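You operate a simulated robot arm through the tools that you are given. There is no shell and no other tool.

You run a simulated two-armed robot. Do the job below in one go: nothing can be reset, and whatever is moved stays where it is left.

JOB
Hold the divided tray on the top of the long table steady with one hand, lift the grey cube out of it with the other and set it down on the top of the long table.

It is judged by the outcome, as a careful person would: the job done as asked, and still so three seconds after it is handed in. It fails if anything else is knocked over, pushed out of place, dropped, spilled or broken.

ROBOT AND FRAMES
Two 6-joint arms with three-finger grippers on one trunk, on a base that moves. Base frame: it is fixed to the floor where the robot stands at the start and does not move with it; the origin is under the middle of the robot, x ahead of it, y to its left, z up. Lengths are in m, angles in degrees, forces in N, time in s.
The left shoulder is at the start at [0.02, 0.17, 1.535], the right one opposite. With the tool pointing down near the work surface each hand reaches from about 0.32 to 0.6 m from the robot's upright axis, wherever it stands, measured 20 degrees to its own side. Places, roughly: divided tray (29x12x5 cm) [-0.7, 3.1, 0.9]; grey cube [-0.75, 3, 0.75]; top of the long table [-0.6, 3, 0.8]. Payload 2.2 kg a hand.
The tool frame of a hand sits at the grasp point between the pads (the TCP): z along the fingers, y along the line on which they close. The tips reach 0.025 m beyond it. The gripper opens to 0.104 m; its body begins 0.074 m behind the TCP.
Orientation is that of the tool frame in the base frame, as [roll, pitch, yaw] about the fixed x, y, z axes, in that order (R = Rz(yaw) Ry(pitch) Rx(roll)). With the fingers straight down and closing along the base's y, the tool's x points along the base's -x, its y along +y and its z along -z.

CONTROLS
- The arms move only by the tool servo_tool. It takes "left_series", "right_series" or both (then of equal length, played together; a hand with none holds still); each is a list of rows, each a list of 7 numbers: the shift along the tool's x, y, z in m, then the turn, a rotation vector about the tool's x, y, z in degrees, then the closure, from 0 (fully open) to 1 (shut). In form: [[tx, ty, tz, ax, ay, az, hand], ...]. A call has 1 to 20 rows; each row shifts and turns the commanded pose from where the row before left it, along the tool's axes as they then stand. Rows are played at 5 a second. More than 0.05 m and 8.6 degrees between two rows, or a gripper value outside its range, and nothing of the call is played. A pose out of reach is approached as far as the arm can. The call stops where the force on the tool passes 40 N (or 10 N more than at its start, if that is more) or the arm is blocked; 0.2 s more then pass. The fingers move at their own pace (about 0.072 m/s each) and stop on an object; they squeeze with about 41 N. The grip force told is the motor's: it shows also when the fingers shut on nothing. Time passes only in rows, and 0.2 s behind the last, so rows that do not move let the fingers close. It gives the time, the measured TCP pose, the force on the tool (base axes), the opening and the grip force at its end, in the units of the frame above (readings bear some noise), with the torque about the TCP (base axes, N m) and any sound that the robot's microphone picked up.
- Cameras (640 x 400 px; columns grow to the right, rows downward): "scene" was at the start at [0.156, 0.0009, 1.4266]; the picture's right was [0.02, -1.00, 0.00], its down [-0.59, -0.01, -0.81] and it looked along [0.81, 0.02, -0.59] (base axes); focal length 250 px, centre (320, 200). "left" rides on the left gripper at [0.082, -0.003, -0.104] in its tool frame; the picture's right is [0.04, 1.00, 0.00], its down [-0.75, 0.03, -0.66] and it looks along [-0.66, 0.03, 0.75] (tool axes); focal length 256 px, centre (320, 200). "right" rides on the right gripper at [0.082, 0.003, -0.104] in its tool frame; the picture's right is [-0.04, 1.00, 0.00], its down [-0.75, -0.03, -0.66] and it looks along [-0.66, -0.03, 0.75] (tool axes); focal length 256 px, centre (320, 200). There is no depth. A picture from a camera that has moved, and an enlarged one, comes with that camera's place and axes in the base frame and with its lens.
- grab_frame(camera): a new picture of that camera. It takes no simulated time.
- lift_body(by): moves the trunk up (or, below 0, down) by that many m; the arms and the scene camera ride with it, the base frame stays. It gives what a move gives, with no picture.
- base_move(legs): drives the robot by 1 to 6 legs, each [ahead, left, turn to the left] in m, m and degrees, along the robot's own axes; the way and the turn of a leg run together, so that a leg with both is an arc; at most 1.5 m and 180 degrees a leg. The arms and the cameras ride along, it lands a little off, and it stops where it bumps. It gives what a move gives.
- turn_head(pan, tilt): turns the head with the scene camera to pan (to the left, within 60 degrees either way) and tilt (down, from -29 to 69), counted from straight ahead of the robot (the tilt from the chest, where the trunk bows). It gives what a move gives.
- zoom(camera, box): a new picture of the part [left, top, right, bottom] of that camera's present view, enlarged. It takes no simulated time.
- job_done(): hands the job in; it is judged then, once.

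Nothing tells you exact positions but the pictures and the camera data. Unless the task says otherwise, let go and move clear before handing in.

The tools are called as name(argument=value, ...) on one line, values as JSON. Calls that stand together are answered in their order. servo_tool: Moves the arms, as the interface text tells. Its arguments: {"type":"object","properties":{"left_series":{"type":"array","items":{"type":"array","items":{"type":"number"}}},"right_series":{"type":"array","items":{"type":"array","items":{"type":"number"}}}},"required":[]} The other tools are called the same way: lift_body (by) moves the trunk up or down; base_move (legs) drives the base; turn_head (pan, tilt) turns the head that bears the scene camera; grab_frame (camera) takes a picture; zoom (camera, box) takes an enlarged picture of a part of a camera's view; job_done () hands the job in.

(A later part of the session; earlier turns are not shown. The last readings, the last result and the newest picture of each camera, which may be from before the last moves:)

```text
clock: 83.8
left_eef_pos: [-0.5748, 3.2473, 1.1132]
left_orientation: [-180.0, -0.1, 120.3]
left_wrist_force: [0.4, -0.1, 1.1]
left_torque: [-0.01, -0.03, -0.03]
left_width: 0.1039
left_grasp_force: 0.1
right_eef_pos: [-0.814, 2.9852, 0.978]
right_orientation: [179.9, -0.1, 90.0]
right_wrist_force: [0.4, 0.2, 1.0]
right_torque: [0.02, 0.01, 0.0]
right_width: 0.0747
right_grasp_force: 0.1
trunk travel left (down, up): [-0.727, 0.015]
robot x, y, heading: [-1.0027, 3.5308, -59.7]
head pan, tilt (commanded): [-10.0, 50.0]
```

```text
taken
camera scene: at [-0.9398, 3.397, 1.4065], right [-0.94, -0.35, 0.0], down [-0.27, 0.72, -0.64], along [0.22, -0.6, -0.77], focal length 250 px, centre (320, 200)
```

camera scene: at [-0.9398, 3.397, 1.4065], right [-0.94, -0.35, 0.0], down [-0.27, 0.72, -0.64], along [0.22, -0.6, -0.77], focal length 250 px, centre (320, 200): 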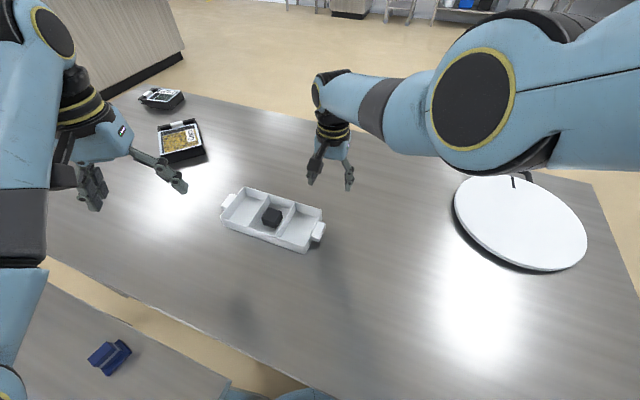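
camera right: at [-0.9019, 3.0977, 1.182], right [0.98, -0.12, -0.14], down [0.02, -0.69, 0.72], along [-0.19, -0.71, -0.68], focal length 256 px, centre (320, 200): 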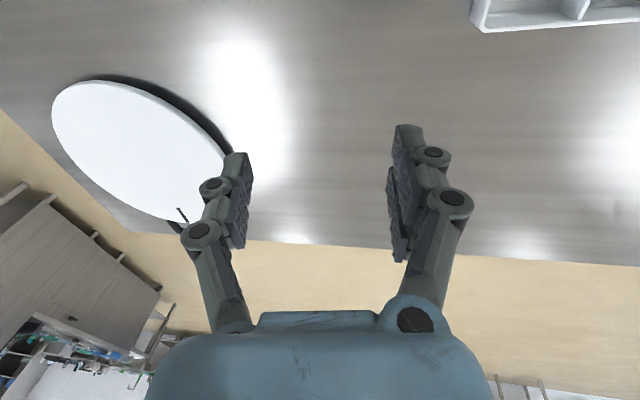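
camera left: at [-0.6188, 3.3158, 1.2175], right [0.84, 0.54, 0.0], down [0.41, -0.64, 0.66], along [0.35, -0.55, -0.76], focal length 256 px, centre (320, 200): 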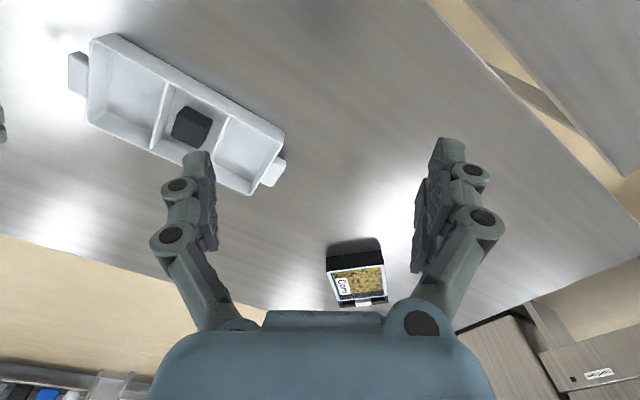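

The right arm now comes in from the right with its elbow out, a good posture. I'll move the hand back along +y until it's over the handle (y≈3.081).

servo_tool(right_series=[[0.012, 0, 0, 0, 0, 0, 0.28], [0.012, 0, 0, 0, 0, 0, 0.28], [0.012, 0, 0, 0, 0, 0, 0.28], [0.012, 0, 0, 0, 0, 0, 0.28], [0.012, 0, 0, 0, 0, 0, 0.28], [0.012, 0, 0, 0, 0, 0, 0.28], [0.012, 0, 0, 0, 0, 0, 0.28], [0.012, 0, 0, 0, 0, 0, 0.28], [0, 0, 0, 0, 0, 0, 0.28]])

grab_frame(camera="scene")

grab_frame(camera="right")

```text
clock: 86.0
left_eef_pos: [-0.5733, 3.2467, 1.1136]
left_orientation: [179.9, 0.0, 120.3]
left_wrist_force: [0.7, -0.3, -0.7]
left_torque: [0.02, 0.01, 0.01]
left_width: 0.1039
left_grasp_force: 0.0
right_eef_pos: [-0.8783, 3.0118, 0.9801]
right_orientation: [-175.4, 5.5, 87.1]
right_wrist_force: [0.1, -0.2, -0.1]
right_torque: [0.02, -0.02, 0.02]
right_width: 0.0748
right_grasp_force: 0.1
trunk travel left (down, up): [-0.727, 0.015]
robot x, y, heading: [-0.9967, 3.5316, -59.7]
head pan, tilt (commanded): [-10.0, 50.0]
stopped in row 9 (right hand): the arm was blocked; the commanded pose is now the measured one
```

```text
taken
camera scene: at [-0.9399, 3.3969, 1.4065], right [-0.94, -0.35, 0.0], down [-0.27, 0.72, -0.64], along [0.22, -0.6, -0.77], focal length 250 px, centre (320, 200)
```

scene: 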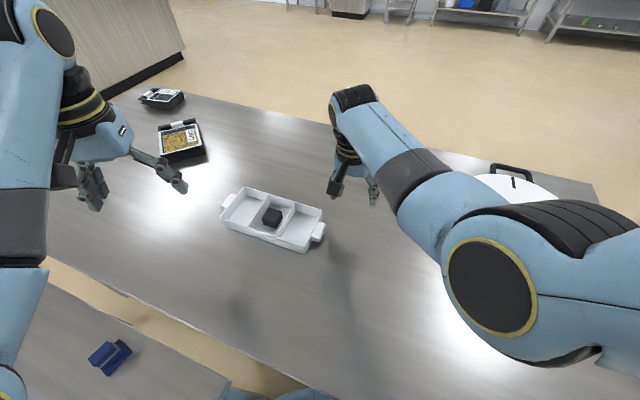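

```text
taken
camera right: at [-0.8616, 3.1006, 1.0738], right [0.99, -0.1, -0.08], down [-0.01, -0.69, 0.73], along [-0.12, -0.72, -0.68], focal length 256 px, centre (320, 200)
```

right: 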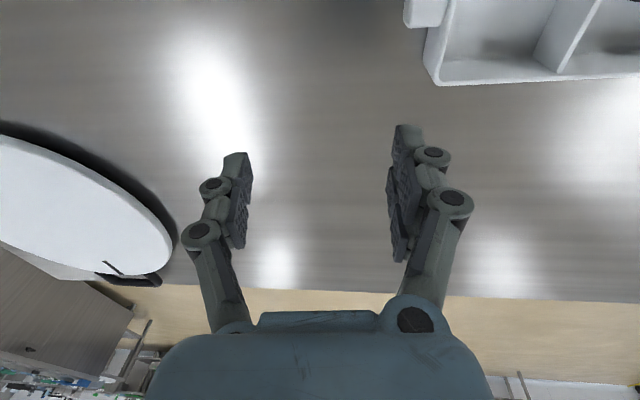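

The arm flipped back to the chest-side posture on the way. I'll level, extend again to (-0.85, 2.965), then move inward in small checked steps to learn where the good posture holds.

servo_tool(right_series=[[0, 0, 0, -1.53, 1.83, -0.97, 0.28], [0, 0, 0, -1.53, 1.83, -0.97, 0.28], [0, 0, 0, -1.53, 1.83, -0.97, 0.28], [-0.0118, 0.007, 0, 0, 0, 0, 0.28], [-0.0118, 0.007, 0, 0, 0, 0, 0.28], [-0.0118, 0.007, 0, 0, 0, 0, 0.28], [-0.0118, 0.007, 0, 0, 0, 0, 0.28], [0, 0, 0, 0, 0, 0, 0.28]])

grab_frame(camera="scene")

```text
clock: 87.8
left_eef_pos: [-0.5752, 3.2468, 1.1136]
left_orientation: [179.9, 0.0, 120.3]
left_wrist_force: [0.3, -0.3, -0.4]
left_torque: [-0.03, -0.02, 0.02]
left_width: 0.1042
left_grasp_force: 0.0
right_eef_pos: [-0.8478, 2.9681, 0.9805]
right_orientation: [179.9, -0.3, 89.9]
right_wrist_force: [0.0, 0.5, 0.2]
right_torque: [-0.01, 0.01, 0.03]
right_width: 0.075
right_grasp_force: 0.1
trunk travel left (down, up): [-0.727, 0.015]
robot x, y, heading: [-0.9951, 3.5315, -59.5]
head pan, tilt (commanded): [-10.0, 50.0]
```

```text
taken
camera scene: at [-0.94, 3.3975, 1.4066], right [-0.94, -0.35, 0.0], down [-0.27, 0.72, -0.64], along [0.22, -0.6, -0.77], focal length 250 px, centre (320, 200)
```

scene: 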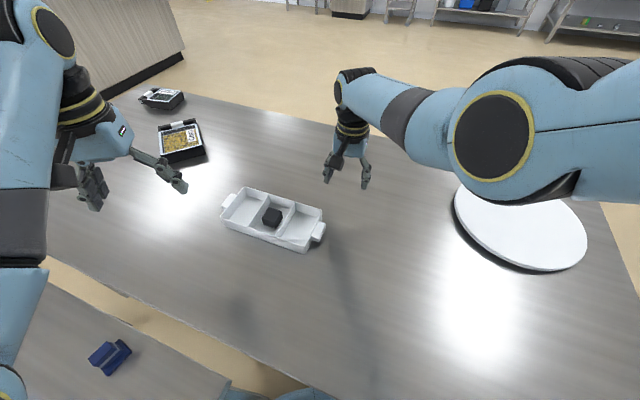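

The posture changes continuously: the elbow swings out as the hand gets higher relative to the shoulder. Lowering the trunk should therefore let both hands work inward with elbows out; I'll first raise both hands 0.15 m, then lower the trunk 0.15 m.

servo_tool(left_series=[[0, 0, -0.0188, 0, 0, 0, 0.0], [0, 0, -0.0188, 0, 0, 0, 0.0], [0, 0, -0.0188, 0, 0, 0, 0.0], [0, 0, -0.0188, 0, 0, 0, 0.0], [0, 0, -0.0188, 0, 0, 0, 0.0], [0, 0, -0.0188, 0, 0, 0, 0.0], [0, 0, -0.0188, 0, 0, 0, 0.0], [0, 0, -0.0188, 0, 0, 0, 0.0], [0, 0, 0, 0, 0, 0, 0.0]], right_series=[[0, 0, -0.0188, 0, 0, 0, 0.28], [0, 0, -0.0188, 0, 0, 0, 0.28], [0, 0, -0.0188, 0, 0, 0, 0.28], [0, 0, -0.0188, 0, 0, 0, 0.28], [0, 0, -0.0188, 0, 0, 0, 0.28], [0, 0, -0.0188, 0, 0, 0, 0.28], [0, 0, -0.0188, 0, 0, 0, 0.28], [0, 0, -0.0188, 0, 0, 0, 0.28], [0, 0, 0, 0, 0, 0, 0.28]])

grab_frame(camera="scene")

```text
clock: 89.8
left_eef_pos: [-0.5573, 3.2042, 1.141]
left_orientation: [180.0, 0.1, 120.3]
left_wrist_force: [-0.2, -0.1, 0.3]
left_torque: [-0.04, 0.0, 0.04]
left_width: 0.104
left_grasp_force: 0.0
left hand out of reach, approached as far as the arm can: row 1, 2, 3, 4, 5, 6, 7, 8
right_eef_pos: [-0.848, 2.9657, 1.1309]
right_orientation: [179.9, -0.2, 89.9]
right_wrist_force: [-0.6, 0.3, 0.5]
right_torque: [-0.02, 0.0, 0.01]
right_width: 0.0748
right_grasp_force: 0.0
trunk travel left (down, up): [-0.727, 0.015]
robot x, y, heading: [-0.9992, 3.5324, -59.7]
head pan, tilt (commanded): [-10.0, 50.0]
```

```text
taken
camera scene: at [-0.9398, 3.3972, 1.4065], right [-0.94, -0.35, 0.0], down [-0.27, 0.72, -0.64], along [0.22, -0.6, -0.77], focal length 250 px, centre (320, 200)
```

scene: 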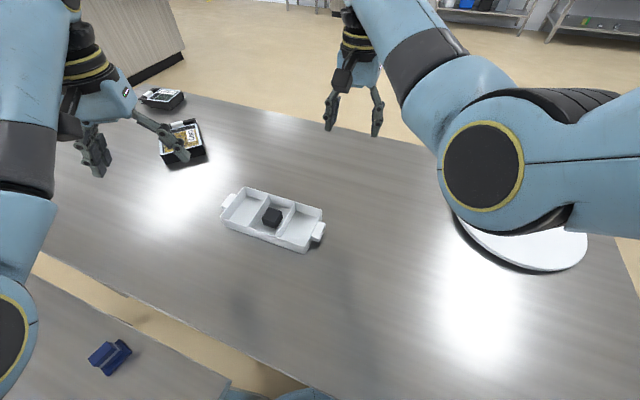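

The right hand rose fine; the left is at its near limit and slid out a little. I'll extend the left hand ahead by 8 cm where it has room.

servo_tool(left_series=[[-0.0133, 0, 0, 0, 0, 0, 0.0], [-0.0133, 0, 0, 0, 0, 0, 0.0], [-0.0133, 0, 0, 0, 0, 0, 0.0], [-0.0133, 0, 0, 0, 0, 0, 0.0], [-0.0133, 0, 0, 0, 0, 0, 0.0], [-0.0133, 0, 0, 0, 0, 0, 0.0], [0, 0, 0, 0, 0, 0, 0.0]])

grab_frame(camera="scene")

```text
clock: 91.4
left_eef_pos: [-0.5154, 3.134, 1.1426]
left_orientation: [-179.9, 0.0, 120.3]
left_wrist_force: [-0.9, 0.0, 0.3]
left_torque: [0.0, -0.02, -0.01]
left_width: 0.1041
left_grasp_force: 0.2
right_eef_pos: [-0.8475, 2.9664, 1.1304]
right_orientation: [-180.0, -0.3, 89.8]
right_wrist_force: [-0.6, 0.3, 0.8]
right_torque: [-0.02, 0.01, -0.02]
right_width: 0.0749
right_grasp_force: 0.0
trunk travel left (down, up): [-0.727, 0.015]
robot x, y, heading: [-1.0015, 3.5303, -59.7]
head pan, tilt (commanded): [-10.0, 50.0]
```

```text
taken
camera scene: at [-0.9398, 3.3973, 1.4065], right [-0.94, -0.35, 0.0], down [-0.27, 0.72, -0.64], along [0.22, -0.6, -0.77], focal length 250 px, centre (320, 200)
```

scene: 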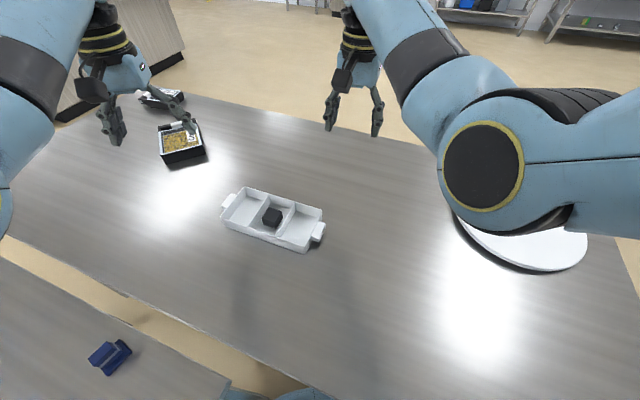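

Left hand now extended at (-0.515, 3.134). Raising both further before lowering the trunk.

servo_tool(left_series=[[0, 0, -0.02, 0, 0, 0, 0.0], [0, 0, -0.02, 0, 0, 0, 0.0], [0, 0, -0.02, 0, 0, 0, 0.0], [0, 0, -0.02, 0, 0, 0, 0.0], [0, 0, -0.02, 0, 0, 0, 0.0], [0, 0, 0, 0, 0, 0, 0.0]], right_series=[[0, 0, -0.01, 0, 0, 0, 0.28], [0, 0, -0.01, 0, 0, 0, 0.28], [0, 0, -0.01, 0, 0, 0, 0.28], [0, 0, -0.01, 0, 0, 0, 0.28], [0, 0, -0.01, 0, 0, 0, 0.28], [0, 0, 0, 0, 0, 0, 0.28]])

grab_frame(camera="scene")

```text
clock: 92.8
left_eef_pos: [-0.5097, 3.1207, 1.2331]
left_orientation: [180.0, 0.0, 120.3]
left_wrist_force: [-0.3, 0.5, 0.2]
left_torque: [0.0, -0.04, 0.03]
left_width: 0.1038
left_grasp_force: 0.0
left hand out of reach, approached as far as the arm can: row 4, 5
right_eef_pos: [-0.8473, 2.9648, 1.1804]
right_orientation: [-180.0, -0.3, 89.9]
right_wrist_force: [-0.2, 0.4, -0.4]
right_torque: [-0.01, 0.0, -0.02]
right_width: 0.075
right_grasp_force: 0.0
trunk travel left (down, up): [-0.727, 0.015]
robot x, y, heading: [-0.9996, 3.5314, -59.9]
head pan, tilt (commanded): [-10.0, 50.0]
```

```text
taken
camera scene: at [-0.9398, 3.3972, 1.4065], right [-0.94, -0.35, 0.0], down [-0.27, 0.72, -0.64], along [0.22, -0.6, -0.77], focal length 250 px, centre (320, 200)
```

scene: 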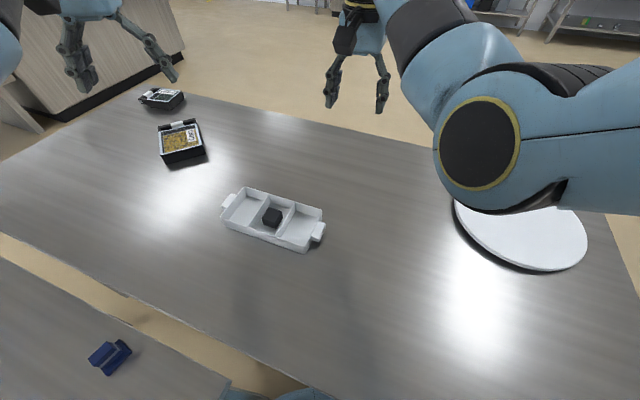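

Before lowering the trunk I'll check where the left elbow is.

turn_head(pan=40, tilt=40)

grab_frame(camera="scene")

```text
clock: 94.0
left_eef_pos: [-0.5097, 3.1206, 1.2326]
left_orientation: [-180.0, -0.1, 120.3]
left_wrist_force: [-0.3, -0.3, -0.4]
left_torque: [0.02, 0.01, -0.01]
left_width: 0.1039
left_grasp_force: 0.1
right_eef_pos: [-0.847, 2.9647, 1.1806]
right_orientation: [-180.0, -0.4, 89.9]
right_wrist_force: [-0.4, -0.5, -0.1]
right_torque: [-0.01, 0.0, -0.01]
right_width: 0.075
right_grasp_force: 0.1
trunk travel left (down, up): [-0.727, 0.015]
robot x, y, heading: [-1.0003, 3.5338, -59.7]
head pan, tilt (commanded): [40.0, 40.0]
```

```text
taken
camera scene: at [-0.8864, 3.4404, 1.4207], right [-0.34, -0.94, 0.0], down [-0.61, 0.22, -0.77], along [0.72, -0.26, -0.64], focal length 250 px, centre (320, 200)
```

scene: 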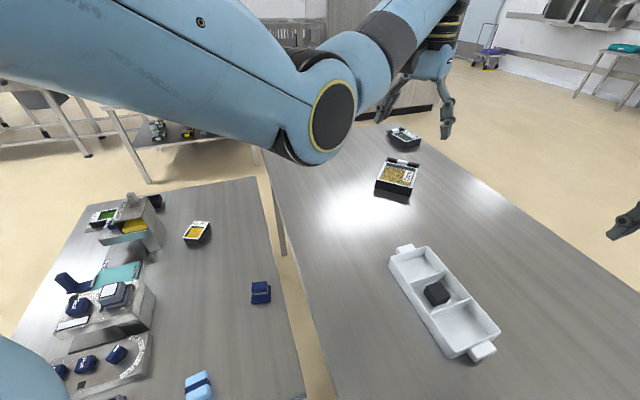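

Left elbow is high (≈1.28) over clear space. Lowering the trunk 0.15 m.

lift_body(by=-0.15)

turn_head(pan=0, tilt=45)

grab_frame(camera="scene")

```text
clock: 95.7
left_eef_pos: [-0.5087, 3.1206, 1.0815]
left_orientation: [180.0, 0.0, 120.4]
left_wrist_force: [-0.4, -0.8, 0.5]
left_torque: [-0.04, 0.01, -0.02]
left_width: 0.1036
left_grasp_force: 0.1
right_eef_pos: [-0.8473, 2.9654, 1.0302]
right_orientation: [-180.0, -0.3, 89.9]
right_wrist_force: [0.5, -0.9, -0.2]
right_torque: [0.02, -0.01, 0.02]
right_width: 0.0748
right_grasp_force: 0.0
trunk travel left (down, up): [-0.577, 0.165]
robot x, y, heading: [-1.0015, 3.5316, -59.4]
head pan, tilt (commanded): [40.0, 40.0]
```

```text
clock: 96.8
left_eef_pos: [-0.509, 3.121, 1.0808]
left_orientation: [180.0, 0.0, 120.3]
left_wrist_force: [0.2, -0.5, -0.4]
left_torque: [0.03, -0.02, 0.02]
left_width: 0.1039
left_grasp_force: 0.0
right_eef_pos: [-0.8482, 2.9657, 1.0306]
right_orientation: [180.0, -0.4, 89.8]
right_wrist_force: [-0.6, 0.3, 0.9]
right_torque: [-0.01, -0.01, 0.0]
right_width: 0.0748
right_grasp_force: 0.0
trunk travel left (down, up): [-0.577, 0.165]
robot x, y, heading: [-1.004, 3.529, -59.6]
head pan, tilt (commanded): [0.0, 45.0]
```

```text
taken
camera scene: at [-0.925, 3.3985, 1.263], right [-0.86, -0.51, 0.0], down [-0.36, 0.61, -0.71], along [0.36, -0.61, -0.71], focal length 250 px, centre (320, 200)
```

scene: 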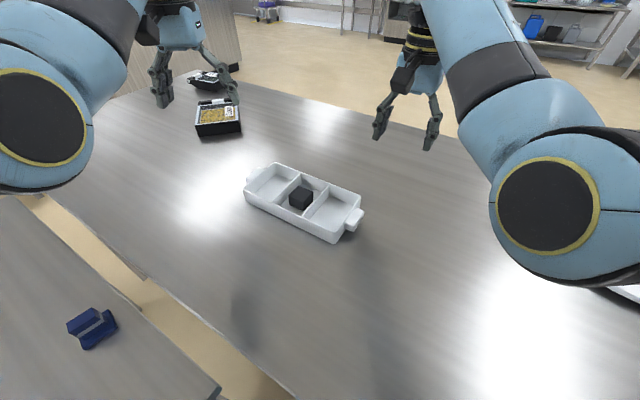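

Both arms are now symmetric with elbows out. Moving the right hand toward above the handle in small steps.

servo_tool(right_series=[[0.0115, 0.0032, 0, 0, 0, 0, 0.28], [0.0115, 0.0032, 0, 0, 0, 0, 0.28], [0.0115, 0.0032, 0, 0, 0, 0, 0.28], [0.0115, 0.0032, 0, 0, 0, 0, 0.28], [0.0115, 0.0032, 0, 0, 0, 0, 0.28], [0, 0, 0, 0, 0, 0, 0.28]])

grab_frame(camera="scene")

```text
clock: 98.4
left_eef_pos: [-0.5092, 3.1206, 1.0791]
left_orientation: [-180.0, -0.1, 120.3]
left_wrist_force: [0.0, 0.3, -0.3]
left_torque: [-0.03, -0.02, 0.01]
left_width: 0.1041
left_grasp_force: 0.0
right_eef_pos: [-0.8476, 2.9953, 1.036]
right_orientation: [-178.9, 2.5, 88.4]
right_wrist_force: [0.1, 0.0, -0.3]
right_torque: [0.04, -0.01, -0.02]
right_width: 0.0748
right_grasp_force: 0.0
right hand out of reach, approached as far as the arm can: row 5
trunk travel left (down, up): [-0.577, 0.165]
robot x, y, heading: [-1.0003, 3.5347, -59.7]
head pan, tilt (commanded): [0.0, 45.0]
stopped in row 6 (right hand): the arm was blocked; the commanded pose is now the measured one
```

```text
taken
camera scene: at [-0.9253, 3.3983, 1.263], right [-0.86, -0.5, 0.0], down [-0.36, 0.61, -0.71], along [0.36, -0.61, -0.71], focal length 250 px, centre (320, 200)
```

scene: 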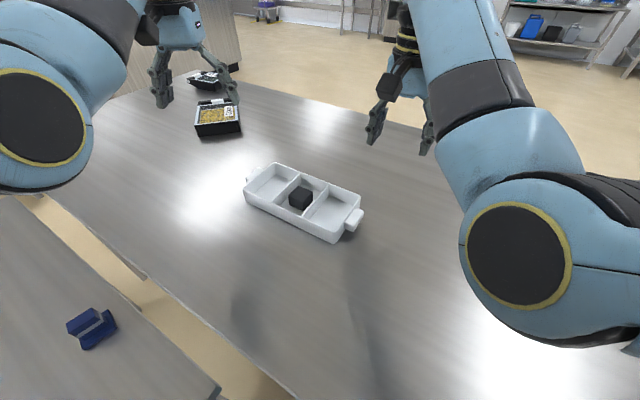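

The hand is now limited by a minimum arm extension. Backing the base up 6 cm gives both hands a better mid-range reach; I'll do that and level the right hand.

base_move(legs=[[-0.06, 0, 0]])

servo_tool(right_series=[[-0.01, 0, 0, -0.55, 1.25, -0.8, 0.28], [-0.01, 0, 0, -0.55, 1.25, -0.8, 0.28], [-0.01, 0, 0, 0, 0, 0, 0.28], [0, 0, 0, 0, 0, 0, 0.28]])

grab_frame(camera="scene")

```text
clock: 99.3
left_eef_pos: [-0.54, 3.1727, 1.0808]
left_orientation: [-180.0, 0.1, 120.2]
left_wrist_force: [-0.4, 0.6, 0.1]
left_torque: [-0.03, -0.06, 0.02]
left_width: 0.1038
left_grasp_force: 0.0
right_eef_pos: [-0.8784, 3.0476, 1.0368]
right_orientation: [-179.0, 2.5, 88.3]
right_wrist_force: [-0.8, 1.8, 1.1]
right_torque: [-0.04, -0.03, 0.02]
right_width: 0.0749
right_grasp_force: 0.0
trunk travel left (down, up): [-0.577, 0.165]
robot x, y, heading: [-1.0314, 3.5795, -59.6]
head pan, tilt (commanded): [0.0, 45.0]
```

```text
clock: 100.3
left_eef_pos: [-0.54, 3.1716, 1.0805]
left_orientation: [180.0, -0.1, 120.2]
left_wrist_force: [-0.4, -0.5, -0.4]
left_torque: [0.0, 0.0, -0.01]
left_width: 0.1041
left_grasp_force: 0.1
right_eef_pos: [-0.878, 3.0172, 1.0367]
right_orientation: [-180.0, 0.0, 89.9]
right_wrist_force: [0.7, 0.7, -0.2]
right_torque: [0.02, 0.01, -0.02]
right_width: 0.0752
right_grasp_force: 0.0
trunk travel left (down, up): [-0.577, 0.165]
robot x, y, heading: [-1.0301, 3.5818, -59.6]
head pan, tilt (commanded): [0.0, 45.0]
```

```text
taken
camera scene: at [-0.955, 3.4497, 1.263], right [-0.86, -0.5, 0.0], down [-0.36, 0.61, -0.71], along [0.36, -0.61, -0.71], focal length 250 px, centre (320, 200)
```

scene: 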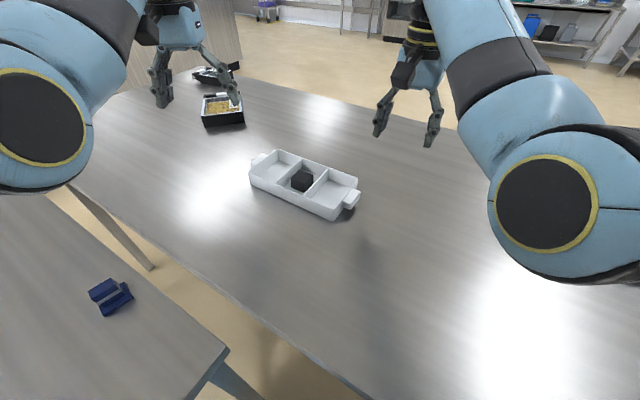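

Lowering the right hand to z≈0.965 and then moving in toward the handle.

servo_tool(right_series=[[0, 0, 0.018, 0, 0, 0, 0.28], [0, 0, 0.018, 0, 0, 0, 0.28], [0, 0, 0.018, 0, 0, 0, 0.28], [0, 0, 0.018, 0, 0, 0, 0.28], [0, 0, 0, 0, 0, 0, 0.28]])

servo_tool(right_series=[[0, 0.0103, 0, 0, 0, 0, 0.28], [0, 0.0103, 0, 0, 0, 0, 0.28], [0, 0.0103, 0, 0, 0, 0, 0.28], [0, 0.0103, 0, 0, 0, 0, 0.28], [0, 0.0103, 0, 0, 0, 0, 0.28], [0, 0.0103, 0, 0, 0, 0, 0.28], [0, 0, 0, 0, 0, 0, 0.28]])

grab_frame(camera="scene")

```text
clock: 101.5
left_eef_pos: [-0.5395, 3.1714, 1.0806]
left_orientation: [179.9, 0.0, 120.3]
left_wrist_force: [-1.1, -0.2, 0.2]
left_torque: [0.0, -0.01, 0.0]
left_width: 0.104
left_grasp_force: 0.1
right_eef_pos: [-0.8783, 3.0157, 0.9646]
right_orientation: [179.9, -0.1, 89.9]
right_wrist_force: [0.0, 0.8, -0.3]
right_torque: [-0.01, -0.01, 0.0]
right_width: 0.0749
right_grasp_force: 0.2
trunk travel left (down, up): [-0.577, 0.165]
robot x, y, heading: [-1.0302, 3.5819, -59.6]
head pan, tilt (commanded): [0.0, 45.0]
```

```text
clock: 103.1
left_eef_pos: [-0.5394, 3.1709, 1.0805]
left_orientation: [180.0, 0.0, 120.3]
left_wrist_force: [-0.5, 0.2, -0.3]
left_torque: [0.0, 0.0, 0.0]
left_width: 0.104
left_grasp_force: 0.1
right_eef_pos: [-0.8183, 3.0173, 0.9636]
right_orientation: [179.9, 0.0, 89.9]
right_wrist_force: [-1.5, 0.6, -0.3]
right_torque: [0.01, 0.02, 0.04]
right_width: 0.0748
right_grasp_force: 0.1
trunk travel left (down, up): [-0.577, 0.165]
robot x, y, heading: [-1.0267, 3.5824, -59.8]
head pan, tilt (commanded): [0.0, 45.0]
```

```text
taken
camera scene: at [-0.955, 3.4493, 1.263], right [-0.86, -0.5, 0.0], down [-0.36, 0.61, -0.71], along [0.36, -0.61, -0.71], focal length 250 px, centre (320, 200)
```

scene: 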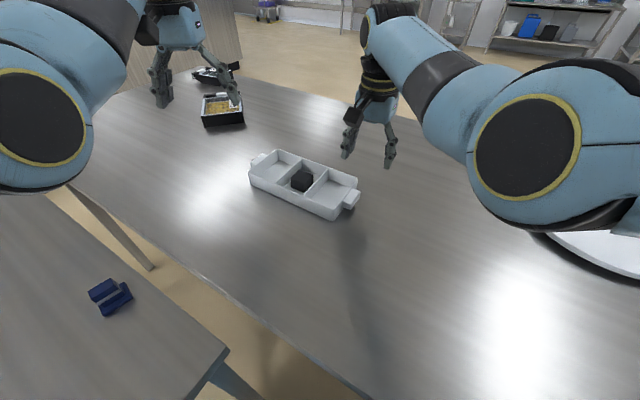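

Good: right hand is at (-0.818, 3.017, 0.964), level. Now moving +y to line up over the handle (y≈3.081).

servo_tool(right_series=[[0.01, 0, 0, 0, 0, 0, 0.28], [0.01, 0, 0, 0, 0, 0, 0.28], [0.01, 0, 0, 0, 0, 0, 0.28], [0, 0, 0, 0, 0, 0, 0.28]])

grab_frame(camera="scene")

```text
clock: 104.1
left_eef_pos: [-0.5384, 3.1711, 1.0804]
left_orientation: [180.0, 0.0, 120.3]
left_wrist_force: [-0.2, 0.0, 0.9]
left_torque: [-0.01, -0.02, -0.02]
left_width: 0.1041
left_grasp_force: 0.1
right_eef_pos: [-0.8166, 3.0436, 0.9653]
right_orientation: [-180.0, 0.2, 89.7]
right_wrist_force: [-1.1, 0.3, -1.0]
right_torque: [0.02, 0.0, -0.04]
right_width: 0.075
right_grasp_force: 0.1
trunk travel left (down, up): [-0.577, 0.165]
robot x, y, heading: [-1.0294, 3.5781, -59.9]
head pan, tilt (commanded): [0.0, 45.0]
```

```text
taken
camera scene: at [-0.9548, 3.4491, 1.263], right [-0.86, -0.5, 0.0], down [-0.36, 0.61, -0.71], along [0.36, -0.61, -0.71], focal length 250 px, centre (320, 200)
```

scene: 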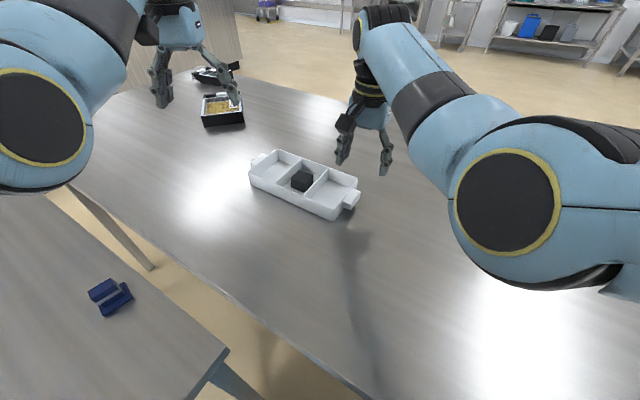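

Continuing the last ~3.7 cm slowly.

servo_tool(right_series=[[0.0075, 0, 0, 0, 0, 0, 0.28], [0.0075, 0, 0, 0, 0, 0, 0.28], [0.0075, 0, 0, 0, 0, 0, 0.28], [0.0075, 0, 0, 0, 0, 0, 0.28], [0.0075, 0, 0, 0, 0, 0, 0.28], [0, 0, 0, 0, 0, 0, 0.28]])

grab_frame(camera="scene")

```text
clock: 105.7
left_eef_pos: [-0.5392, 3.1714, 1.0811]
left_orientation: [-180.0, 0.0, 120.2]
left_wrist_force: [-0.3, -0.6, 0.4]
left_torque: [0.01, -0.06, 0.04]
left_width: 0.1041
left_grasp_force: 0.1
right_eef_pos: [-0.8575, 3.0346, 0.9698]
right_orientation: [-177.3, 3.7, 87.0]
right_wrist_force: [0.0, 0.6, 0.7]
right_torque: [0.03, -0.03, -0.01]
right_width: 0.0751
right_grasp_force: 0.0
trunk travel left (down, up): [-0.577, 0.165]
robot x, y, heading: [-1.0283, 3.5831, -59.5]
head pan, tilt (commanded): [0.0, 45.0]
stopped in row 6 (right hand): the arm was blocked; the commanded pose is now the measured one
```

```text
taken
camera scene: at [-0.9551, 3.4491, 1.263], right [-0.86, -0.5, 0.0], down [-0.36, 0.61, -0.71], along [0.36, -0.61, -0.71], focal length 250 px, centre (320, 200)
```

scene: 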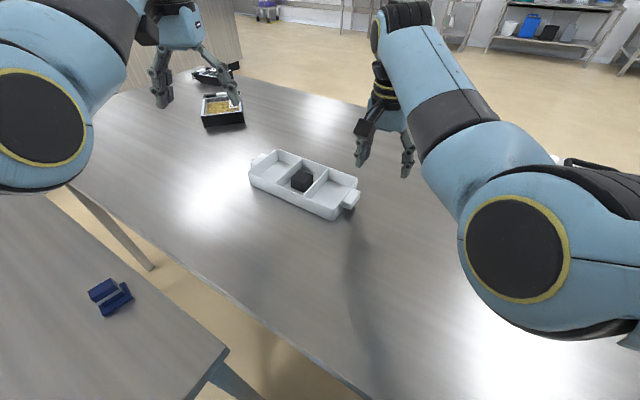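

The elbow gets too close to my chest when the arm is short, so I want both arms more extended: stand a bit further from the tray and more squarely behind it, near (-0.94, 3.665) heading about -72°. First I'll level and raise the right hand a bit.

servo_tool(right_series=[[-0.005, 0, -0.005, -0.9, 1.23, -1.0, 0.28], [-0.005, 0, -0.005, -0.9, 1.23, -1.0, 0.28], [-0.005, 0, -0.005, -0.9, 1.23, -1.0, 0.28], [-0.005, 0, -0.005, 0, 0, 0, 0.28], [0, 0, 0, 0, 0, 0, 0.28]])

base_move(legs=[[-0.03, 0.118, 0], [0, 0, -12.4]])

turn_head(pan=0, tilt=50)

grab_frame(camera="scene")

```text
clock: 106.9
left_eef_pos: [-0.5383, 3.1714, 1.0797]
left_orientation: [-179.9, 0.0, 120.3]
left_wrist_force: [-0.1, -0.4, 0.4]
left_torque: [0.0, 0.0, 0.0]
left_width: 0.1041
left_grasp_force: 0.0
right_eef_pos: [-0.8547, 3.0195, 0.9893]
right_orientation: [179.8, -0.3, 90.0]
right_wrist_force: [-0.2, 0.2, -0.3]
right_torque: [0.03, 0.01, 0.02]
right_width: 0.0747
right_grasp_force: 0.0
trunk travel left (down, up): [-0.577, 0.165]
robot x, y, heading: [-1.0266, 3.5806, -59.6]
head pan, tilt (commanded): [0.0, 45.0]
```

```text
clock: 109.0
left_eef_pos: [-0.5537, 3.1596, 1.0803]
left_orientation: [180.0, 0.1, 107.7]
left_wrist_force: [-0.2, -0.4, 0.3]
left_torque: [0.02, -0.01, -0.01]
left_width: 0.104
left_grasp_force: 0.0
right_eef_pos: [-0.8947, 3.08, 0.989]
right_orientation: [179.9, -0.2, 77.5]
right_wrist_force: [-0.6, 0.8, 0.2]
right_torque: [0.01, 0.0, -0.03]
right_width: 0.0749
right_grasp_force: 0.0
trunk travel left (down, up): [-0.577, 0.165]
robot x, y, heading: [-0.9439, 3.668, -72.4]
head pan, tilt (commanded): [0.0, 45.0]
```

```text
clock: 109.6
left_eef_pos: [-0.5542, 3.1597, 1.0803]
left_orientation: [-180.0, 0.0, 107.7]
left_wrist_force: [-0.7, 0.1, 0.1]
left_torque: [-0.01, 0.01, -0.05]
left_width: 0.1041
left_grasp_force: 0.0
right_eef_pos: [-0.8931, 3.0798, 0.99]
right_orientation: [179.9, -0.1, 77.5]
right_wrist_force: [0.0, 0.4, 0.1]
right_torque: [0.03, 0.01, 0.02]
right_width: 0.075
right_grasp_force: 0.0
trunk travel left (down, up): [-0.577, 0.165]
robot x, y, heading: [-0.9453, 3.6703, -72.1]
head pan, tilt (commanded): [0.0, 50.0]
```

```text
taken
camera scene: at [-0.9, 3.5251, 1.2561], right [-0.95, -0.31, 0.0], down [-0.23, 0.73, -0.64], along [0.2, -0.61, -0.77], focal length 250 px, centre (320, 200)
```

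scene: 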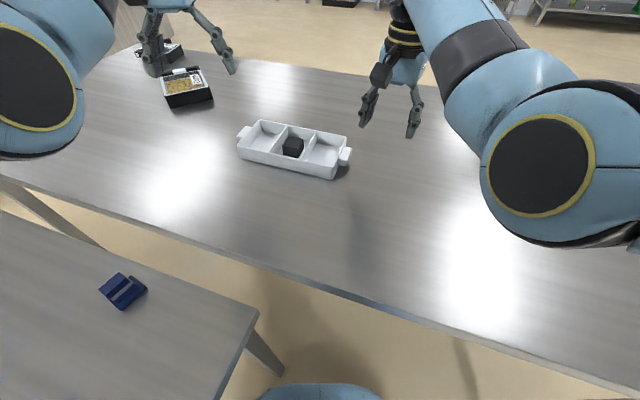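

Now well placed: right hand at (-0.893, 3.08, 0.99), tray ahead. I'll rotate the right hand back to close along x and move it inward over the handle.

servo_tool(right_series=[[0, 0, 0, 0, 0, -6.25, 0.28], [0, 0, 0, 0, 0, -6.25, 0.28], [0, 0.011, 0, 0, 0, 0, 0.28], [0, 0.011, 0, 0, 0, 0, 0.28], [0, 0.011, 0, 0, 0, 0, 0.28], [0, 0.011, 0, 0, 0, 0, 0.28], [0, 0, 0, 0, 0, 0, 0.28]])

grab_frame(camera="scene")

```text
clock: 111.2
left_eef_pos: [-0.5534, 3.1599, 1.0803]
left_orientation: [-179.9, 0.0, 107.7]
left_wrist_force: [0.5, 0.4, 0.6]
left_torque: [0.01, 0.01, -0.05]
left_width: 0.104
left_grasp_force: 0.0
right_eef_pos: [-0.8481, 3.0808, 0.9904]
right_orientation: [179.9, -0.2, 90.0]
right_wrist_force: [-0.1, 0.1, 0.2]
right_torque: [-0.03, 0.02, -0.03]
right_width: 0.0747
right_grasp_force: 0.1
trunk travel left (down, up): [-0.577, 0.165]
robot x, y, heading: [-0.9436, 3.6701, -72.1]
head pan, tilt (commanded): [0.0, 50.0]
```

```text
taken
camera scene: at [-0.9003, 3.5251, 1.2561], right [-0.95, -0.31, 0.0], down [-0.23, 0.73, -0.64], along [0.2, -0.61, -0.77], focal length 250 px, centre (320, 200)
```

scene: 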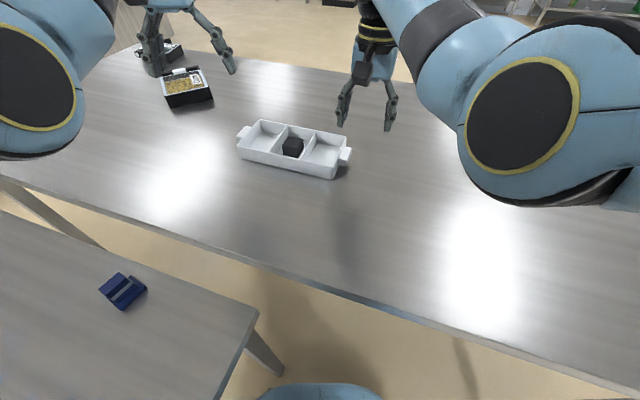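

Good and stable. Continuing 3 cm more inward, then checking with the wrist camera.

servo_tool(right_series=[[0, 0.008, 0, 0, 0, 0, 0.28], [0, 0.008, 0, 0, 0, 0, 0.28], [0, 0.008, 0, 0, 0, 0, 0.28], [0, 0.008, 0, 0, 0, 0, 0.28], [0, 0, 0, 0, 0, 0, 0.28]])

grab_frame(camera="scene")

grab_frame(camera="right")

```text
clock: 112.4
left_eef_pos: [-0.5539, 3.1593, 1.0806]
left_orientation: [180.0, 0.0, 107.7]
left_wrist_force: [-0.1, -0.1, -0.7]
left_torque: [-0.01, -0.01, 0.01]
left_width: 0.1042
left_grasp_force: 0.0
right_eef_pos: [-0.8169, 3.08, 0.9899]
right_orientation: [179.9, -0.2, 90.0]
right_wrist_force: [0.6, 0.5, 0.1]
right_torque: [0.0, 0.01, 0.01]
right_width: 0.0749
right_grasp_force: 0.0
trunk travel left (down, up): [-0.577, 0.165]
robot x, y, heading: [-0.9422, 3.6698, -72.1]
head pan, tilt (commanded): [0.0, 50.0]
```

```text
taken
camera scene: at [-0.9002, 3.5251, 1.2561], right [-0.95, -0.31, 0.0], down [-0.23, 0.73, -0.64], along [0.2, -0.61, -0.77], focal length 250 px, centre (320, 200)
```

scene: 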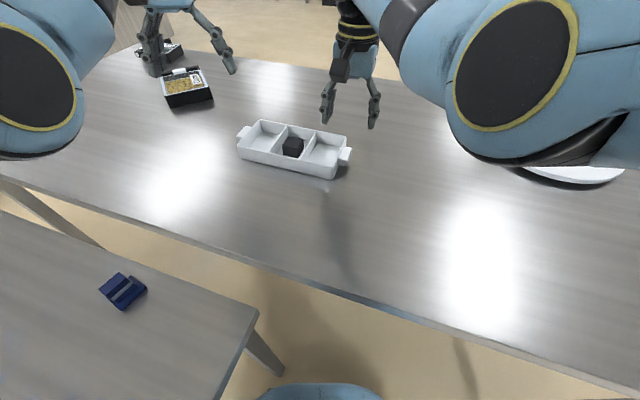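

```text
taken
camera right: at [-0.8137, 3.1613, 1.0931], right [1.0, -0.04, 0.0], down [-0.03, -0.76, 0.65], along [-0.03, -0.65, -0.76], focal length 256 px, centre (320, 200)
```

right: 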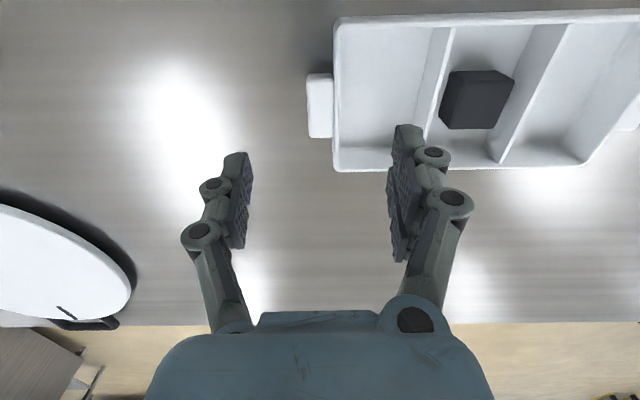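

The right hand is well centred: handle spans x≈-0.829…-0.806, inner wall face ≈-0.801, y centre ≈3.080. I'll descend straight to z≈0.883 so the tips sit about 1.5 cm above the table, one finger outside the handle and two inside the end compartment.

servo_tool(right_series=[[0, 0.0003, 0.012, 0, 0, 0, 0.28], [0, 0.0003, 0.012, 0, 0, 0, 0.28], [0, 0.0003, 0.012, 0, 0, 0, 0.28], [0, 0.0003, 0.012, 0, 0, 0, 0.28], [0, 0.0003, 0.012, 0, 0, 0, 0.28], [0, 0, 0.012, 0, 0, 0, 0.28], [0, 0, 0, 0, 0, 0, 0.28]])

grab_frame(camera="right")

grab_frame(camera="scene")

```text
clock: 114.0
left_eef_pos: [-0.5537, 3.1588, 1.0804]
left_orientation: [-180.0, 0.0, 107.7]
left_wrist_force: [0.0, 0.2, -0.4]
left_torque: [-0.03, 0.0, -0.02]
left_width: 0.1041
left_grasp_force: 0.1
right_eef_pos: [-0.8167, 3.0798, 0.9171]
right_orientation: [179.9, -0.2, 90.0]
right_wrist_force: [0.2, 0.0, -0.2]
right_torque: [-0.03, -0.02, 0.01]
right_width: 0.0749
right_grasp_force: 0.1
trunk travel left (down, up): [-0.577, 0.165]
robot x, y, heading: [-0.9434, 3.6668, -72.3]
head pan, tilt (commanded): [0.0, 50.0]
```

```text
taken
camera right: at [-0.8132, 3.1602, 1.0205], right [1.0, -0.04, 0.0], down [-0.03, -0.76, 0.65], along [-0.03, -0.65, -0.76], focal length 256 px, centre (320, 200)
```

right: 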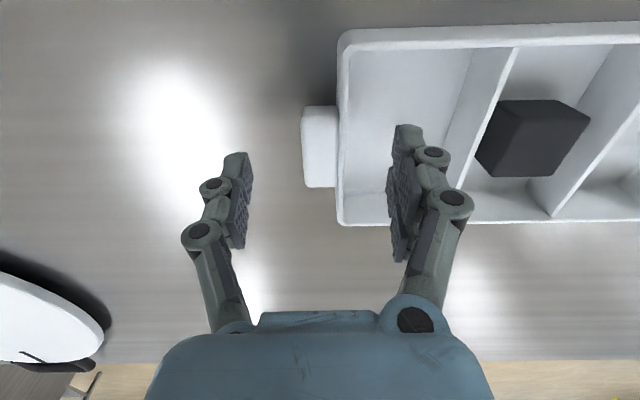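

```text
taken
camera scene: at [-0.9001, 3.5252, 1.2561], right [-0.95, -0.31, 0.0], down [-0.23, 0.73, -0.64], along [0.2, -0.61, -0.77], focal length 250 px, centre (320, 200)
```

scene: 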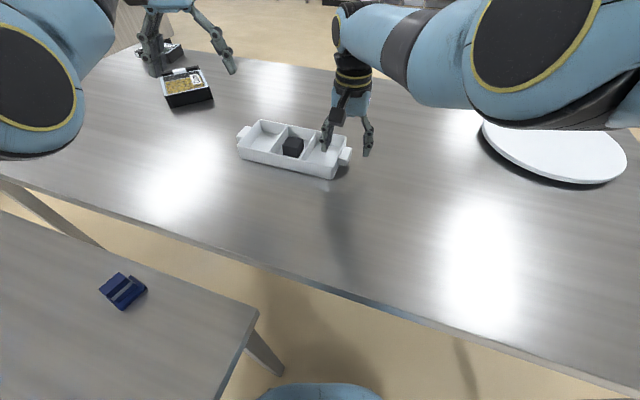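

Tips are at rim level, on either side of the end wall and handle as intended. Descending the final 3.3 cm with a 3 mm centring shift.

servo_tool(right_series=[[0, 0.001, 0.011, 0, 0, 0, 0.28], [0, 0.001, 0.011, 0, 0, 0, 0.28], [0, 0.001, 0.011, 0, 0, 0, 0.28], [0, 0, 0, 0, 0, 0, 0.28]])

grab_frame(camera="right")

zoom(camera="scene", box=[220, 80, 400, 200])

```text
clock: 115.0
left_eef_pos: [-0.553, 3.1608, 1.0804]
left_orientation: [-180.0, 0.0, 107.7]
left_wrist_force: [0.0, 0.7, 0.0]
left_torque: [-0.03, -0.01, 0.0]
left_width: 0.1038
left_grasp_force: 0.1
right_eef_pos: [-0.8201, 3.0855, 0.8892]
right_orientation: [-180.0, -0.1, 90.0]
right_wrist_force: [0.6, 0.4, -0.1]
right_torque: [0.01, -0.01, 0.02]
right_width: 0.0749
right_grasp_force: 0.0
right hand out of reach, approached as far as the arm can: row 2, 3
trunk travel left (down, up): [-0.577, 0.165]
robot x, y, heading: [-0.9414, 3.6662, -72.2]
head pan, tilt (commanded): [0.0, 50.0]
```

```text
taken
camera right: at [-0.8162, 3.166, 0.9919], right [1.0, -0.04, 0.0], down [-0.03, -0.76, 0.65], along [-0.02, -0.65, -0.76], focal length 256 px, centre (320, 200)
```

right: 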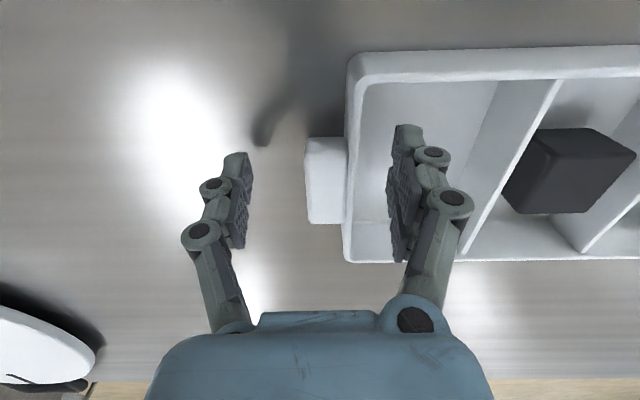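

```text
3.33 times, centred on (310, 140) of scene
camera zoom: at [-0.9, 3.5251, 1.2561], right [-0.95, -0.31, 0.0], down [-0.23, 0.73, -0.64], along [0.2, -0.61, -0.77], focal length 834 px, centre (353, 400)
```

zoom: 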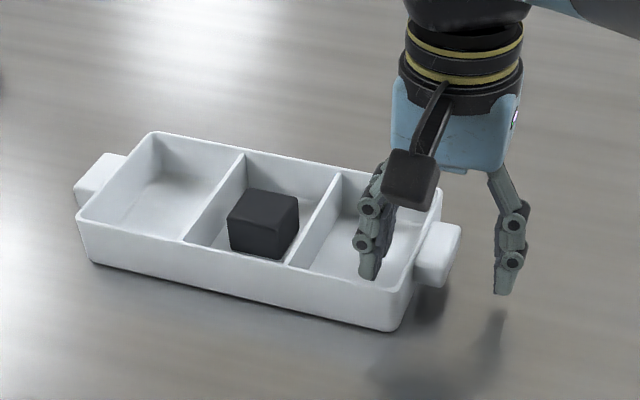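

The arm hit full stretch at z≈0.889 and drifted off a few mm. Nothing was touched. I'll raise the hand straight up, lower the trunk 5 cm more for better reach, and come down again.

servo_tool(right_series=[[0, 0, -0.012, 0, 0, 0, 0.28], [0, 0, -0.012, 0, 0, 0, 0.28], [0, 0, -0.012, 0, 0, 0, 0.28], [0, 0, -0.012, 0, 0, 0, 0.28], [0, 0, -0.012, 0, 0, 0, 0.28], [-0.0015, 0.0015, -0.012, 0, 0, 0, 0.28], [-0.0015, 0.0015, -0.012, 0, 0, 0, 0.28], [-0.0015, 0.0015, -0.012, 0, 0, 0, 0.28], [-0.0015, 0.0015, -0.012, 0, 0, 0, 0.28], [0, 0, 0, 0, 0, 0, 0.28]])

grab_frame(camera="right")

```text
clock: 117.2
left_eef_pos: [-0.5548, 3.16, 1.0806]
left_orientation: [180.0, 0.0, 107.8]
left_wrist_force: [0.2, 0.9, 0.3]
left_torque: [-0.02, 0.0, 0.03]
left_width: 0.1042
left_grasp_force: 0.0
right_eef_pos: [-0.8147, 3.0802, 0.9966]
right_orientation: [179.9, -0.2, 89.9]
right_wrist_force: [-0.7, 0.3, -0.3]
right_torque: [0.01, -0.01, -0.01]
right_width: 0.0747
right_grasp_force: 0.0
trunk travel left (down, up): [-0.577, 0.165]
robot x, y, heading: [-0.9428, 3.6678, -72.1]
head pan, tilt (commanded): [0.0, 50.0]
```

```text
taken
camera right: at [-0.811, 3.1602, 1.0993], right [1.0, -0.04, 0.0], down [-0.03, -0.76, 0.65], along [-0.02, -0.65, -0.76], focal length 256 px, centre (320, 200)
```

right: 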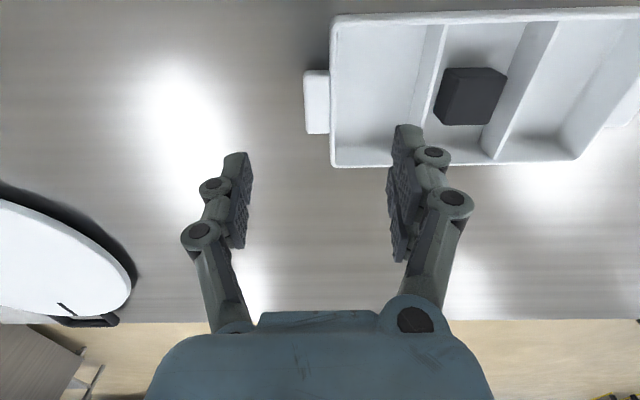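

Right hand is above at z≈0.997 and centred. Lowering the trunk by 5 cm.

lift_body(by=-0.05)

grab_frame(camera="scene")

```text
clock: 118.2
left_eef_pos: [-0.5529, 3.1599, 1.0299]
left_orientation: [-180.0, 0.1, 107.6]
left_wrist_force: [-0.5, -0.9, 0.8]
left_torque: [-0.02, -0.02, -0.02]
left_width: 0.1041
left_grasp_force: 0.0
right_eef_pos: [-0.815, 3.0793, 0.9475]
right_orientation: [179.9, -0.2, 89.9]
right_wrist_force: [0.4, -0.1, -0.2]
right_torque: [0.01, -0.01, 0.0]
right_width: 0.0751
right_grasp_force: 0.1
trunk travel left (down, up): [-0.527, 0.215]
robot x, y, heading: [-0.9438, 3.6665, -72.2]
head pan, tilt (commanded): [0.0, 50.0]
```

```text
taken
camera scene: at [-0.9, 3.5248, 1.2057], right [-0.95, -0.31, 0.0], down [-0.23, 0.73, -0.64], along [0.2, -0.61, -0.77], focal length 250 px, centre (320, 200)
```

scene: 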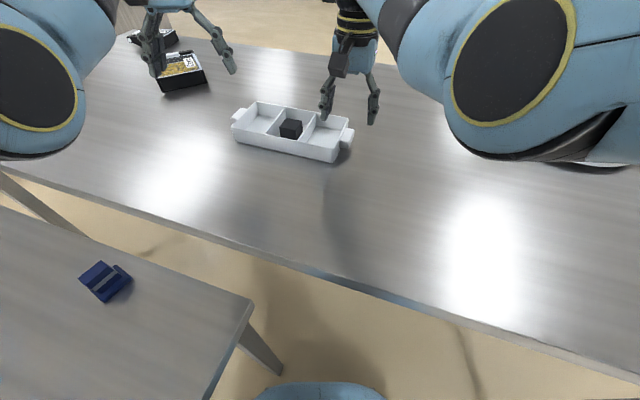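

Before gripping I want to be sure the left hand can reach the cube from here; it's near the limit. I'll check base clearance to the back table's leg to see whether I can shift closer.

turn_head(pan=10, tilt=69)

grab_frame(camera="scene")

```text
clock: 119.0
left_eef_pos: [-0.554, 3.1589, 1.0279]
left_orientation: [-179.9, -0.1, 107.8]
left_wrist_force: [-0.5, -0.9, 0.1]
left_torque: [0.02, 0.0, 0.03]
left_width: 0.1041
left_grasp_force: 0.0
right_eef_pos: [-0.8148, 3.0801, 0.9458]
right_orientation: [179.9, -0.2, 90.1]
right_wrist_force: [-0.3, -0.5, 0.0]
right_torque: [-0.03, 0.03, -0.03]
right_width: 0.0749
right_grasp_force: 0.1
trunk travel left (down, up): [-0.527, 0.215]
robot x, y, heading: [-0.9455, 3.6661, -72.0]
head pan, tilt (commanded): [10.0, 68.8]
```

```text
taken
camera scene: at [-0.8973, 3.5483, 1.1837], right [-0.89, -0.47, 0.0], down [-0.43, 0.82, -0.36], along [0.17, -0.32, -0.93], focal length 250 px, centre (320, 200)
```

scene: 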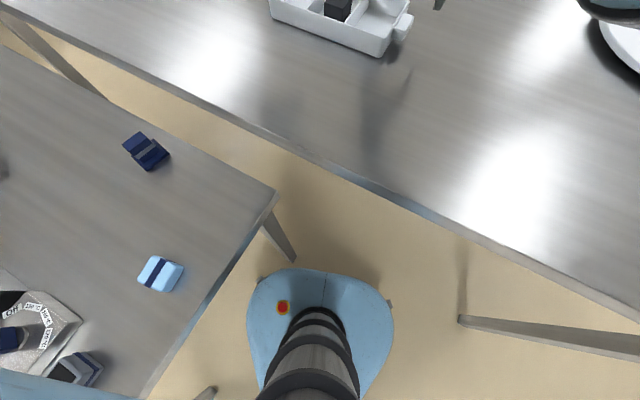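

The leg at (-0.70, 3.456) limits me; I'll take a spot slightly right and closer, about (-0.988, 3.585) heading -65°, so the cube falls in the left arm's good range, and lean the right hand a bit so its wrist stays far enough out. First raise the trunk 3 cm for clearance, then move.

lift_body(by=0.03)

base_move(legs=[[0.0, -0.0665, 0], [0.0648, 0, 0], [0, 0, 7]])

turn_head(pan=0, tilt=50)

grab_frame(camera="scene")

```text
clock: 119.7
left_eef_pos: [-0.5533, 3.1592, 1.0587]
left_orientation: [-180.0, -0.1, 107.7]
left_wrist_force: [-0.5, -0.9, 0.1]
left_torque: [0.0, 0.01, 0.02]
left_width: 0.104
left_grasp_force: 0.0
right_eef_pos: [-0.8144, 3.0796, 0.9766]
right_orientation: [179.8, -0.2, 90.0]
right_wrist_force: [-0.3, -0.2, 1.3]
right_torque: [0.05, -0.03, -0.05]
right_width: 0.0749
right_grasp_force: 0.0
trunk travel left (down, up): [-0.557, 0.185]
robot x, y, heading: [-0.9451, 3.6649, -72.3]
head pan, tilt (commanded): [10.0, 68.8]
```

```text
clock: 121.9
left_eef_pos: [-0.5357, 3.13, 1.0588]
left_orientation: [-180.0, 0.0, 114.9]
left_wrist_force: [1.3, 0.7, 0.5]
left_torque: [-0.02, 0.04, 0.03]
left_width: 0.1037
left_grasp_force: 0.0
right_eef_pos: [-0.7851, 3.0194, 0.9772]
right_orientation: [-180.0, -0.2, 97.1]
right_wrist_force: [0.5, 0.6, 0.1]
right_torque: [0.06, -0.02, -0.01]
right_width: 0.0749
right_grasp_force: 0.1
trunk travel left (down, up): [-0.557, 0.185]
robot x, y, heading: [-0.985, 3.5863, -65.3]
head pan, tilt (commanded): [10.0, 68.8]
```

```text
clock: 122.7
left_eef_pos: [-0.5368, 3.1303, 1.0588]
left_orientation: [179.9, 0.0, 114.8]
left_wrist_force: [-0.7, 0.0, 0.8]
left_torque: [0.01, 0.0, 0.03]
left_width: 0.104
left_grasp_force: 0.0
right_eef_pos: [-0.7866, 3.0197, 0.9766]
right_orientation: [180.0, -0.3, 97.1]
right_wrist_force: [0.1, -0.1, -0.3]
right_torque: [-0.03, -0.01, -0.02]
right_width: 0.0749
right_grasp_force: 0.0
trunk travel left (down, up): [-0.557, 0.185]
robot x, y, heading: [-0.9888, 3.5839, -65.0]
head pan, tilt (commanded): [0.0, 50.0]
```

```text
taken
camera scene: at [-0.926, 3.4508, 1.2358], right [-0.91, -0.42, 0.0], down [-0.32, 0.7, -0.64], along [0.27, -0.58, -0.77], focal length 250 px, centre (320, 200)
```

scene: 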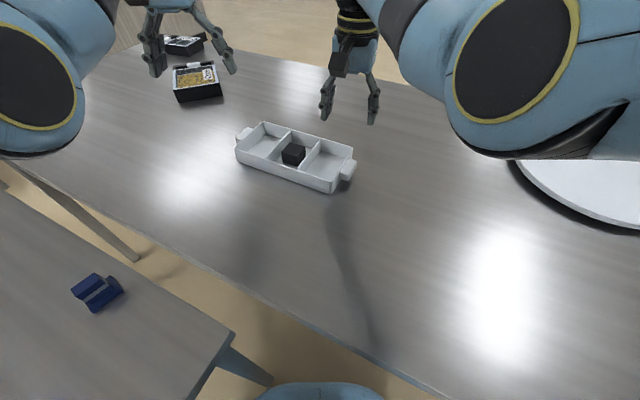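

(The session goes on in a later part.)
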